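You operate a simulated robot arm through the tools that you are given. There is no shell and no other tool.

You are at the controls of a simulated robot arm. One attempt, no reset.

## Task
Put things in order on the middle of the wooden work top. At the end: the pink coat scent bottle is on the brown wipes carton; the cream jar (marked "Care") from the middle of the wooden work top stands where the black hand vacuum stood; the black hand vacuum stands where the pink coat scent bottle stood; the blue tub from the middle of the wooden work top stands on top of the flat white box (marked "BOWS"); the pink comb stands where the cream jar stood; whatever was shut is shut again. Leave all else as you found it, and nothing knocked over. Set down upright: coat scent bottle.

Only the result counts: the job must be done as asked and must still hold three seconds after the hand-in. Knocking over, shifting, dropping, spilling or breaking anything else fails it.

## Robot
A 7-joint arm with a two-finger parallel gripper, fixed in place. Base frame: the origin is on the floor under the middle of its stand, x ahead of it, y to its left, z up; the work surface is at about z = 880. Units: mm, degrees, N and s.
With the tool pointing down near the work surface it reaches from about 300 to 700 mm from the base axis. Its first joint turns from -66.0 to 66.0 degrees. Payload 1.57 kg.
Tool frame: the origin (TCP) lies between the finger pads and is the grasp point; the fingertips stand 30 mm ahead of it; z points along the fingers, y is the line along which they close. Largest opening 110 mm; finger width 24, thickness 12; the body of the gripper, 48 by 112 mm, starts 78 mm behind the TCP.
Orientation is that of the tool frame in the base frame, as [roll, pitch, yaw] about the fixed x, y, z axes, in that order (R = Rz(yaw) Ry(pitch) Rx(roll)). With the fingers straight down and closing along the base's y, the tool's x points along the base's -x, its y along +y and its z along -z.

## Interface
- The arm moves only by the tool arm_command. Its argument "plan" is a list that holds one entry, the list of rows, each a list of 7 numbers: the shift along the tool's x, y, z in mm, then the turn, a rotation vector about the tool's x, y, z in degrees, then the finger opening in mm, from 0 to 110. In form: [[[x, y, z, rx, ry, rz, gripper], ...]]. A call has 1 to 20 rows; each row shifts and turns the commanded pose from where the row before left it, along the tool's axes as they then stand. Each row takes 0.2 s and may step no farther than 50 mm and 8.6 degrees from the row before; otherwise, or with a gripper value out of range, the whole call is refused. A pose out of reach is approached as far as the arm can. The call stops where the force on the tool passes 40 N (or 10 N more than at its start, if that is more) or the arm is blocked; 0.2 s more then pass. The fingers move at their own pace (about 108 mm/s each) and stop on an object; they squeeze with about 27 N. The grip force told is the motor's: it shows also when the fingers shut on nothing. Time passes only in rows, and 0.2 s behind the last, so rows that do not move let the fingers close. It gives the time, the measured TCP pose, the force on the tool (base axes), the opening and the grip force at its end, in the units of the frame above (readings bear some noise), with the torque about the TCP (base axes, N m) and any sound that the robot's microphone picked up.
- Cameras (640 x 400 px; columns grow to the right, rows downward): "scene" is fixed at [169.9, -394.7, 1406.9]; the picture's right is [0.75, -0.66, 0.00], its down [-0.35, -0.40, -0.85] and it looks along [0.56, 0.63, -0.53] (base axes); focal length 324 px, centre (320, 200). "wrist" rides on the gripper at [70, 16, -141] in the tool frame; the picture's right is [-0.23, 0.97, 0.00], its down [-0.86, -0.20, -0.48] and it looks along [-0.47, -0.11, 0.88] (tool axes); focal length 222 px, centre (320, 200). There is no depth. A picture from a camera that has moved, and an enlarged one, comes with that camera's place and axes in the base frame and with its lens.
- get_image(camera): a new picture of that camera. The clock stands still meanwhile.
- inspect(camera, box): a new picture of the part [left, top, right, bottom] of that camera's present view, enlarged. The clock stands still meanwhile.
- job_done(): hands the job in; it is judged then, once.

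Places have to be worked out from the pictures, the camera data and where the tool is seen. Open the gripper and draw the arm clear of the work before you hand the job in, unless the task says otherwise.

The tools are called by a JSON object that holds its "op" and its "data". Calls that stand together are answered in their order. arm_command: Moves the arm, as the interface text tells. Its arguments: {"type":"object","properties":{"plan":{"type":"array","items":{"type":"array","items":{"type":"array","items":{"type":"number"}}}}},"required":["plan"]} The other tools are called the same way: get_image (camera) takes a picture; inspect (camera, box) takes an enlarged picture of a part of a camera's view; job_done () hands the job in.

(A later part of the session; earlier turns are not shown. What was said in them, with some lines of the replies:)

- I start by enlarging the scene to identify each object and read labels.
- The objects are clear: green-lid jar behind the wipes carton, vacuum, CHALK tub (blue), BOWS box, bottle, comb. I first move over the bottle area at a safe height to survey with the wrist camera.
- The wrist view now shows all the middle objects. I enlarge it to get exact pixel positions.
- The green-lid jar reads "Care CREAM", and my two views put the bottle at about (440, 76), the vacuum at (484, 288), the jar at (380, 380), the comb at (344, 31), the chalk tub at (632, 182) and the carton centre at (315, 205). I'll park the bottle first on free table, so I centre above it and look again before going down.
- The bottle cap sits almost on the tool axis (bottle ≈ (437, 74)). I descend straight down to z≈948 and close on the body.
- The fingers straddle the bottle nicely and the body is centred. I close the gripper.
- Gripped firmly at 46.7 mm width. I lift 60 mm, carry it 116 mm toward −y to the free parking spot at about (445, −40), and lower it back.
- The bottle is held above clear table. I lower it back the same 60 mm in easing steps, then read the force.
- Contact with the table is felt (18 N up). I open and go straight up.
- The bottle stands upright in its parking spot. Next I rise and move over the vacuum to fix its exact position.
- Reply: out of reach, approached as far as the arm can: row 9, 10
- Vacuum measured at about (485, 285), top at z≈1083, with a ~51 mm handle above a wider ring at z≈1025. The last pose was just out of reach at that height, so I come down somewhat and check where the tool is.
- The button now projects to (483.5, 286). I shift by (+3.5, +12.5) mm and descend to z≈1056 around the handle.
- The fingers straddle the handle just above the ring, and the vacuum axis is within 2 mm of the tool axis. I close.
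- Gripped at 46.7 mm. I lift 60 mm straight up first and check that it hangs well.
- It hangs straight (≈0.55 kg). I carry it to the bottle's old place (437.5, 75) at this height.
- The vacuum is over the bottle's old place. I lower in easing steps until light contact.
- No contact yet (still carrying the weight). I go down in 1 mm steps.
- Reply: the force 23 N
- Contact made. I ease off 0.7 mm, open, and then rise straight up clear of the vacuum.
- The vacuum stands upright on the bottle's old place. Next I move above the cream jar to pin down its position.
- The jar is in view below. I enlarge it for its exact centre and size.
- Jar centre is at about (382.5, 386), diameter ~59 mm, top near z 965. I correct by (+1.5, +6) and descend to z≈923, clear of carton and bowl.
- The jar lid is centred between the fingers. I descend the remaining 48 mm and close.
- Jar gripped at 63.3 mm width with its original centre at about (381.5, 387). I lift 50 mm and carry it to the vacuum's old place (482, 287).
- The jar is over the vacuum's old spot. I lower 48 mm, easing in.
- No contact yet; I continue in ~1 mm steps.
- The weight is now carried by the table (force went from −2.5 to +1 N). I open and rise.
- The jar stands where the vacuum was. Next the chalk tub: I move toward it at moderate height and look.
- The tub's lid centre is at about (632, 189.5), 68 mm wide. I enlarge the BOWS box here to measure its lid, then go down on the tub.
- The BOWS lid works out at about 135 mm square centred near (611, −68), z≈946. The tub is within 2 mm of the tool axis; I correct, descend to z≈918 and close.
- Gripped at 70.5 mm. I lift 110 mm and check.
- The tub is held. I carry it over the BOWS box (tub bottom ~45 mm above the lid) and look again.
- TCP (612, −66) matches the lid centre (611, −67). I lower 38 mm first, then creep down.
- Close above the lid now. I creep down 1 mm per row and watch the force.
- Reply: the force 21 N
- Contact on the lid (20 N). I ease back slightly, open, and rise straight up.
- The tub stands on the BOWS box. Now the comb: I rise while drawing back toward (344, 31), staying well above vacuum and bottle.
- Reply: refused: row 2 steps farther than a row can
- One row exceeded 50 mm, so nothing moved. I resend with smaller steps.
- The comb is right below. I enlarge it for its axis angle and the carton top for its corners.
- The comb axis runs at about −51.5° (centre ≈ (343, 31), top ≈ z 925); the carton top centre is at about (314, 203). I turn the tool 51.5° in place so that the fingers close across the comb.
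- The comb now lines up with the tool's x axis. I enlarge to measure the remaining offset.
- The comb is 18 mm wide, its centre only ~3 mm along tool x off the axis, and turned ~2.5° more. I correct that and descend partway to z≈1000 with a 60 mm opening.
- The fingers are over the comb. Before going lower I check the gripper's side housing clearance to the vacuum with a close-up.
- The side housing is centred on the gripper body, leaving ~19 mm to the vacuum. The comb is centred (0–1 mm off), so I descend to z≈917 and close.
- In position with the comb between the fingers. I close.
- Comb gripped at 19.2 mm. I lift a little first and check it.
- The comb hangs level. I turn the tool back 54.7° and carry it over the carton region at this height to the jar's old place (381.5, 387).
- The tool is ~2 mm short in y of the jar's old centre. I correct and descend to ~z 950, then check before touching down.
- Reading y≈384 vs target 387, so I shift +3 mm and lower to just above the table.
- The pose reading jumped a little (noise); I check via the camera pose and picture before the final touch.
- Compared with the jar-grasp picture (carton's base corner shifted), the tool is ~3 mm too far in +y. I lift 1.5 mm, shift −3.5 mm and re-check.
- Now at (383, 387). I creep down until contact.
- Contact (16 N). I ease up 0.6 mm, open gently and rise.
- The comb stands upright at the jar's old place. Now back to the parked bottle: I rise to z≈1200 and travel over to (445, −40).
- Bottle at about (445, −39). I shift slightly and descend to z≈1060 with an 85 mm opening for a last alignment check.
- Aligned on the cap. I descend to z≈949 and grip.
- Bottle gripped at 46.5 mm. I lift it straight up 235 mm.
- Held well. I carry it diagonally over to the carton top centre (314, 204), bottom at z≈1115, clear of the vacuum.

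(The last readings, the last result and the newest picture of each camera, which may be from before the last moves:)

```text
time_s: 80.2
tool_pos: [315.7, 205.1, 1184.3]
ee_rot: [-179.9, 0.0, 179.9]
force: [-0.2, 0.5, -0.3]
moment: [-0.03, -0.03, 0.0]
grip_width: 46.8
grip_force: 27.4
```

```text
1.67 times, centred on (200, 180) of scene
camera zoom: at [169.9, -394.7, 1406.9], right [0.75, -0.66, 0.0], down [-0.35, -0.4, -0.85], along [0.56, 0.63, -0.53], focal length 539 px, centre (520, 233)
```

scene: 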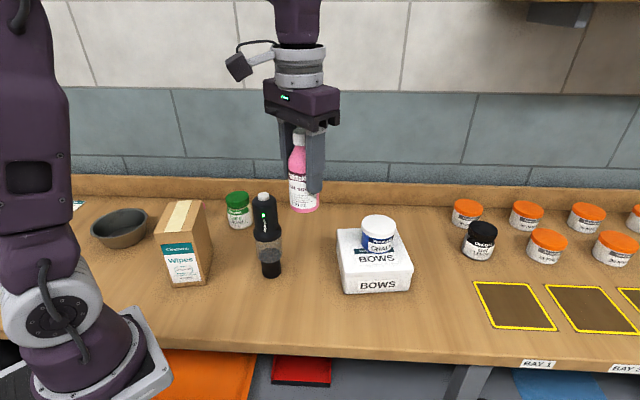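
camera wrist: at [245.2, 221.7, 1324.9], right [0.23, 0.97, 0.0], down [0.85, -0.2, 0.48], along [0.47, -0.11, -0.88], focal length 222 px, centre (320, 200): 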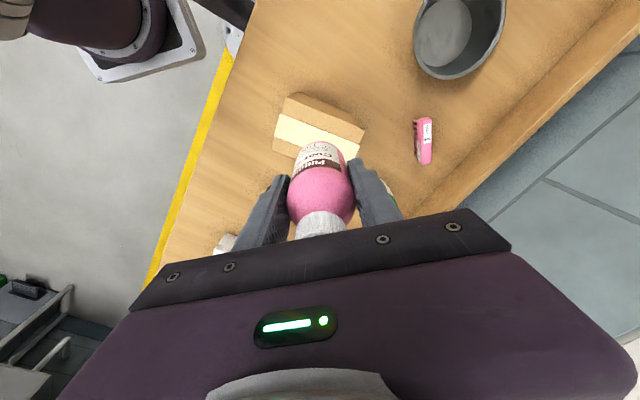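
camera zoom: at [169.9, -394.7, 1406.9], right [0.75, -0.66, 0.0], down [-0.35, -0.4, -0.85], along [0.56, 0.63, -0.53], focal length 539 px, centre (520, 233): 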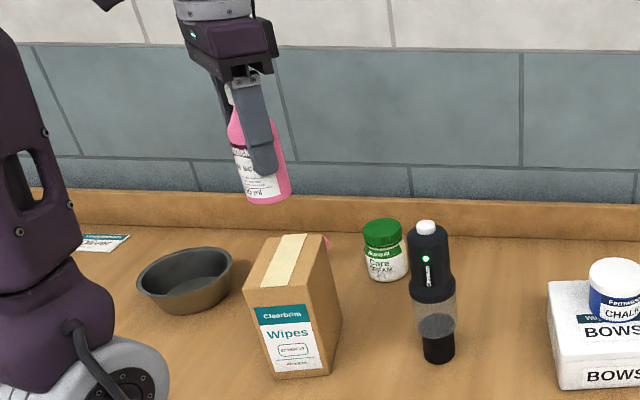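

I enlarge the wrist view to verify the carton's top corners against the bottle.

{"op": "inspect", "data": {"camera": "wrist", "box": [250, 70, 400, 190]}}

```text
3.33 times, centred on (325, 130) of wrist
camera zoom: at [245.2, 221.7, 1324.9], right [0.23, 0.97, 0.0], down [0.85, -0.2, 0.48], along [0.47, -0.11, -0.88], focal length 740 px, centre (303, 433)
```

zoom: 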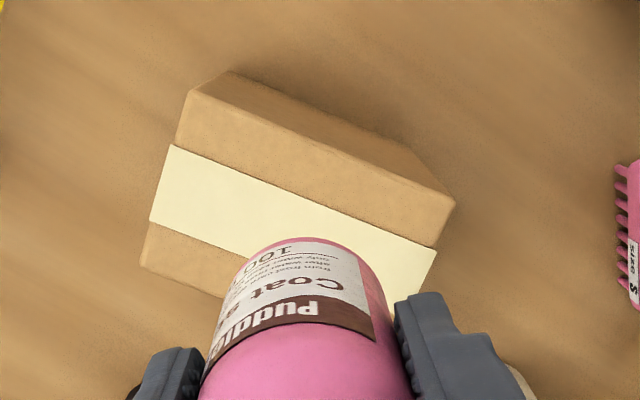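

Carton top centre confirmed at (315, 202). I shift −3 mm in y and lower 78 mm, stopping above the expected top (z≈1027).

{"op": "arm_command", "data": {"plan": [[[0, -3, 15, 0, 0, 0, 30], [0, 0, 25, 0, 0, 0, 30], [0, 0, 25, 0, 0, 0, 30], [0, 0, 10, 0, 0, 0, 30], [0, 0, 3, 0, 0, 0, 30], [0, 0, 0, 0, 0, 0, 30]]]}}

{"op": "inspect", "data": {"camera": "scene", "box": [130, 120, 270, 300]}}

{"op": "get_image", "data": {"camera": "wrist"}}

```text
time_s: 81.6
tool_pos: [314.6, 203.7, 1106.1]
ee_rot: [-180.0, 0.1, 180.0]
force: [-0.3, -0.5, -1.4]
moment: [0.02, 0.02, 0.03]
grip_width: 46.8
grip_force: 27.1
```

```text
2.22 times, centred on (200, 210) of scene
camera zoom: at [169.9, -394.7, 1406.9], right [0.75, -0.66, 0.0], down [-0.35, -0.4, -0.85], along [0.56, 0.63, -0.53], focal length 719 px, centre (587, 178)
```

zoom: 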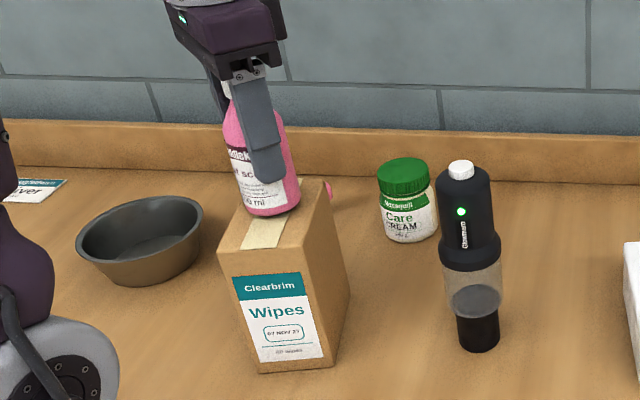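

```text
taken
camera wrist: at [244.4, 221.0, 1247.7], right [0.23, 0.97, 0.0], down [0.85, -0.2, 0.48], along [0.47, -0.11, -0.88], focal length 222 px, centre (320, 200)
```

wrist: 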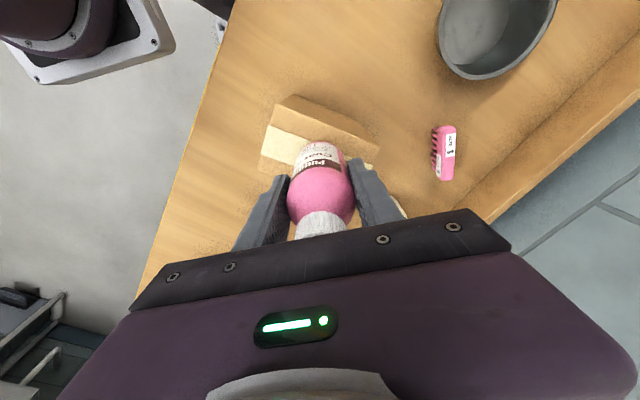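

The bottle hovers ~10 mm above the carton. I shift −2 mm in y, lower 6 mm, then creep.

{"op": "arm_command", "data": {"plan": [[[0, -2, 2, 0, 0, 0, 30], [0, 0, 2, 0, 0, 0, 30], [0, 0, 1.5, 0, 0, 0, 30], [0, 0, 0, 0, 0, 0, 30]]]}}

```text
time_s: 82.6
tool_pos: [314.2, 202.0, 1102.4]
ee_rot: [-180.0, 0.1, 179.9]
force: [0.1, 0.4, -1.6]
moment: [0.02, 0.01, 0.02]
grip_width: 46.5
grip_force: 27.0
```

Still free. I continue with 1 mm steps.

{"op": "arm_command", "data": {"plan": [[[0, 0, 1, 0, 0, 0, 30], [0, 0, 1, 0, 0, 0, 30], [0, 0, 0, 0, 0, 0, 30]]]}}

```text
time_s: 83.4
tool_pos: [314.7, 201.3, 1099.8]
ee_rot: [-180.0, 0.0, 180.0]
force: [0.8, 0.3, -1.5]
moment: [0.01, 0.02, -0.01]
grip_width: 46.5
grip_force: 27.3
```

{"op": "arm_command", "data": {"plan": [[[0, 0, 1, 0, 0, 0, 30], [0, 0, 1, 0, 0, 0, 30], [0, 0, 0, 0, 0, 0, 30]]]}}

{"op": "inspect", "data": {"camera": "scene", "box": [150, 160, 240, 250]}}

```text
time_s: 84.2
tool_pos: [314.7, 201.0, 1098.6]
ee_rot: [179.8, 0.2, 179.9]
force: [-3.6, -2.0, 25.7]
moment: [-0.23, 0.0, -0.01]
grip_width: 46.7
grip_force: 27.2
```

```text
4.44 times, centred on (195, 205) of scene
camera zoom: at [169.5, -394.9, 1406.9], right [0.75, -0.66, 0.0], down [-0.35, -0.4, -0.85], along [0.56, 0.63, -0.53], focal length 1438 px, centre (876, 178)
```

zoom: 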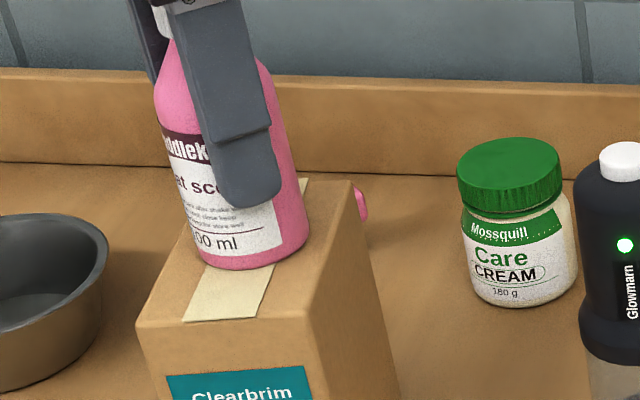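

Contact on the carton top (≈26 N). I ease up 0.9 mm, check that the force dropped, before opening.

{"op": "arm_command", "data": {"plan": [[[0, 0, -0.9, 0, 0, 0, 30], [0, 0, 0, 0, 0, 0, 30]]]}}

```text
time_s: 84.8
tool_pos: [314.9, 201.8, 1098.2]
ee_rot: [179.9, 0.0, 180.0]
force: [-0.4, -4.0, 9.9]
moment: [-0.24, -0.22, -0.06]
grip_width: 46.8
grip_force: 27.1
```

Contact is now light (~10 N). I open slowly in place, then look before lifting away.

{"op": "arm_command", "data": {"plan": [[[0, 0, 0, 0, 0, 0, 50], [0, 0, 0, 0, 0, 0, 60], [0, 0, 0, 0, 0, 0, 75], [0, 0, 0, 0, 0, 0, 90], [0, 0, 0, 0, 0, 0, 90]]]}}

{"op": "get_image", "data": {"camera": "wrist"}}

{"op": "inspect", "data": {"camera": "scene", "box": [140, 140, 260, 260]}}

```text
time_s: 86.0
tool_pos: [314.2, 202.3, 1099.7]
ee_rot: [180.0, 0.0, 179.9]
force: [0.6, 0.4, 0.8]
moment: [-0.02, 0.03, -0.02]
grip_width: 90.1
grip_force: 0.0
```

```text
taken
camera wrist: at [244.4, 219.3, 1239.8], right [0.23, 0.97, 0.0], down [0.85, -0.2, 0.48], along [0.47, -0.11, -0.88], focal length 222 px, centre (320, 200)
```

wrist: 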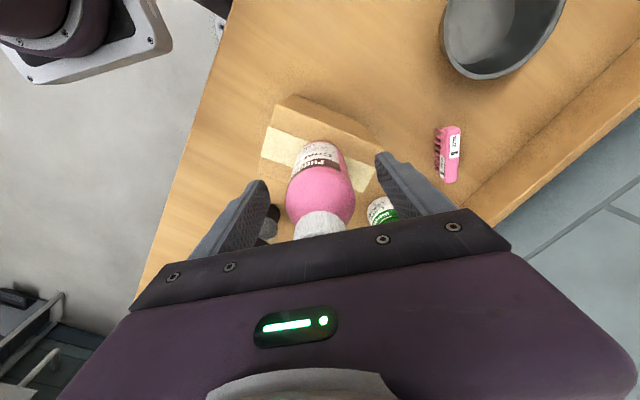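

```text
3.33 times, centred on (200, 200) of scene
camera zoom: at [169.9, -394.7, 1406.9], right [0.75, -0.66, 0.0], down [-0.35, -0.4, -0.85], along [0.56, 0.63, -0.53], focal length 1079 px, centre (720, 200)
```

zoom: 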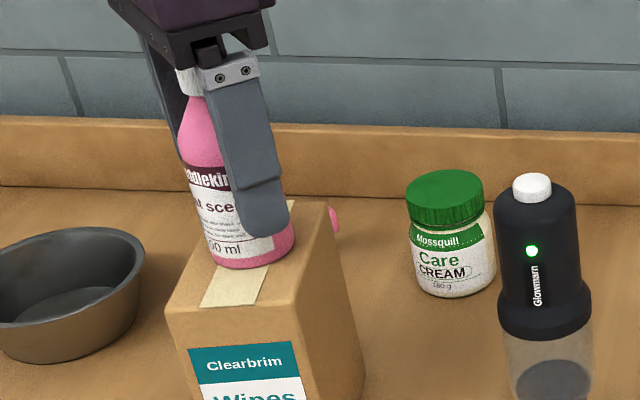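

The bottle stands free and upright on the carton. I rise straight up 130 mm to clear it.

{"op": "arm_command", "data": {"plan": [[[0, 0, -15, 0, 0, 0, 90], [0, 0, -30, 0, 0, 0, 90], [0, 0, -40, 0, 0, 0, 90], [0, 0, -40, 0, 0, 0, 90], [0, 0, -20, 0, 0, 0, 90], [0, 0, 0, 0, 0, 0, 90]]]}}

{"op": "get_image", "data": {"camera": "scene"}}

{"op": "get_image", "data": {"camera": "wrist"}}

```text
time_s: 87.4
tool_pos: [314.8, 201.3, 1244.2]
ee_rot: [-180.0, 0.0, 179.9]
force: [0.1, -0.2, 0.2]
moment: [-0.01, 0.0, 0.01]
grip_width: 90.0
grip_force: 0.1
```

```text
taken
```

scene: 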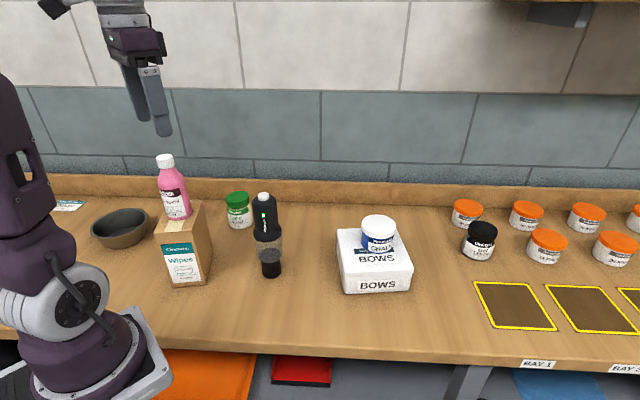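

```text
taken
camera wrist: at [245.1, 218.0, 1384.5], right [0.23, 0.97, 0.0], down [0.85, -0.2, 0.48], along [0.47, -0.11, -0.88], focal length 222 px, centre (320, 200)
```

wrist: 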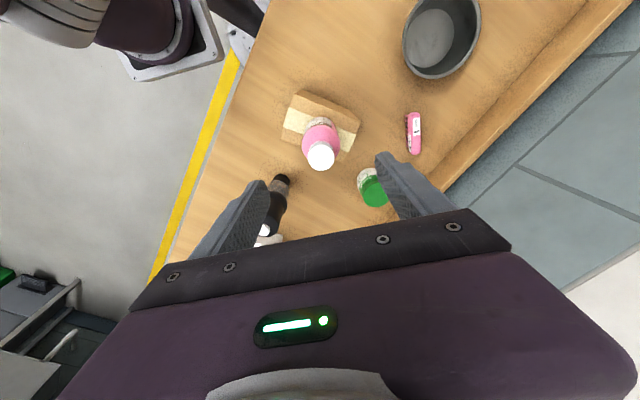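

Everything is in place with nothing disturbed. I draw the arm clear to about its starting pose and take final close-ups.

{"op": "arm_command", "data": {"plan": [[[0, 0, -20, 0, 0, 0, 90], [0, 25, 0, 0, 0, 0, 100], [0, 35, 0, 0, 0, 0, 110], [0, 25, 0, 0, 0, 0, 110], [0, 0, 0, 0, 0, 0, 110], [0, 0, 0, 0, 0, 0, 110]]]}}

{"op": "get_image", "data": {"camera": "scene"}}

{"op": "inspect", "data": {"camera": "scene", "box": [80, 130, 300, 300]}}

{"op": "inspect", "data": {"camera": "scene", "box": [280, 160, 540, 320]}}

{"op": "inspect", "data": {"camera": "wrist", "box": [240, 60, 440, 220]}}

```text
time_s: 88.8
tool_pos: [313.7, 284.1, 1263.9]
ee_rot: [-180.0, 0.0, 179.9]
force: [0.1, 0.4, 0.1]
moment: [0.0, -0.02, 0.0]
grip_width: 110.0
grip_force: 0.1
```

```text
taken
```

scene: 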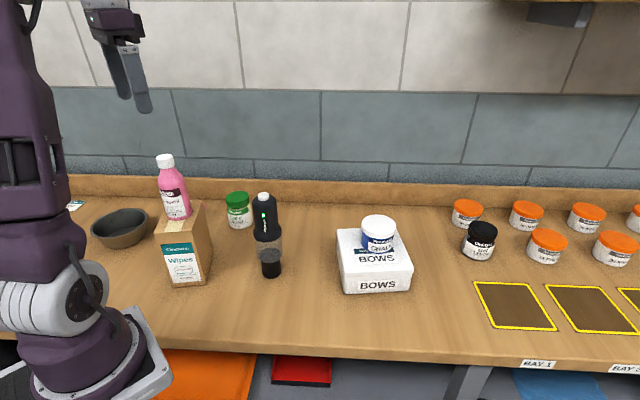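

```text
2.35 times, centred on (190, 215) of scene
camera zoom: at [169.9, -394.7, 1406.9], right [0.75, -0.66, 0.0], down [-0.35, -0.4, -0.85], along [0.56, 0.63, -0.53], focal length 761 px, centre (626, 165)
```

zoom: 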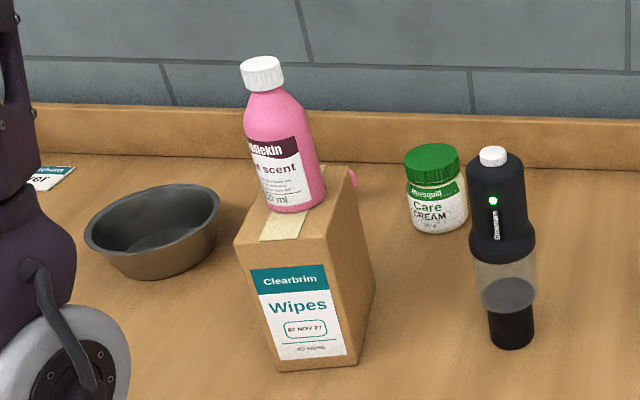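

```text
2.46 times, centred on (410, 240) of scene
camera zoom: at [169.9, -394.7, 1406.9], right [0.75, -0.66, 0.0], down [-0.35, -0.4, -0.85], along [0.56, 0.63, -0.53], focal length 796 px, centre (98, 102)
```

zoom: 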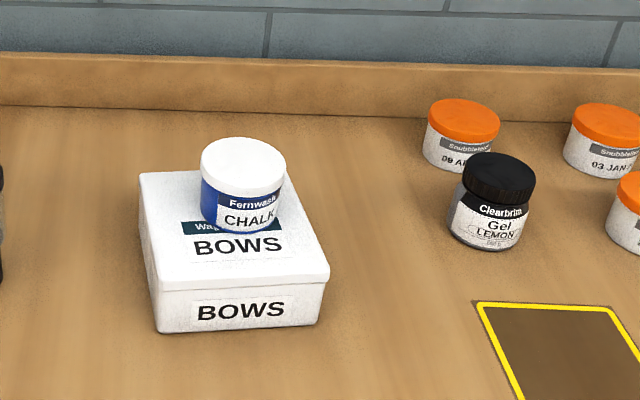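

```text
2.50 times, centred on (340, 140) of wrist
camera zoom: at [243.7, 302.3, 1406.0], right [0.23, 0.97, 0.0], down [0.85, -0.2, 0.48], along [0.47, -0.11, -0.88], focal length 555 px, centre (270, 350)
```

zoom: 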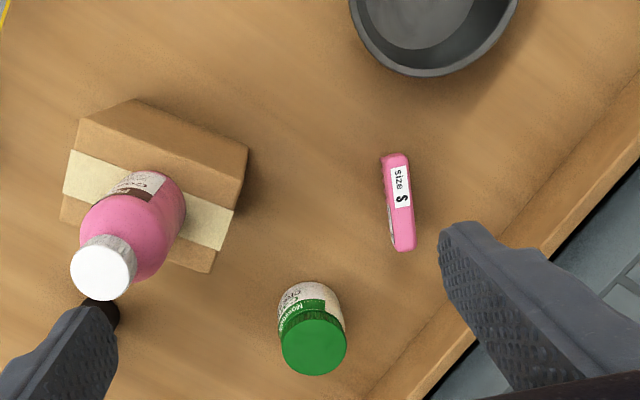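

All five objects are in place and upright: the bottle on the carton, the jar at the vacuum's old spot, the vacuum at the bottle's old spot, the chalk tub on BOWS and the comb at the jar's old spot. The lids stayed shut, the other items look unmoved, and the gripper is open and clear. I hand the job in.

{"op": "job_done", "data": {}}

```text
The job is handed in.
```

The job is done and handed in. All five items were moved as asked, and the final pictures showed everything upright:

- **Pink coat scent bottle:** standing upright on the brown wipes carton.
- **Black hand vacuum:** where the bottle stood, within about 2 mm by my readings.
- **Cream jar ("Care"):** where the vacuum stood, within about 2 mm.
- **Blue tub ("CHALK"):** centred on top of the flat white "BOWS" box.
- **Pink comb:** standing on its teeth where the jar stood, within a few millimetres. It is turned roughly 55° from its original direction, since the task did not specify one.

I parked the bottle on free table for most of the run so the arm would not pass it while it stood on the carton, then put it on the carton last. Nothing was opened, so everything that was shut stayed shut. No other item looked moved in the final pictures. The gripper is open and the arm is back near its starting position.
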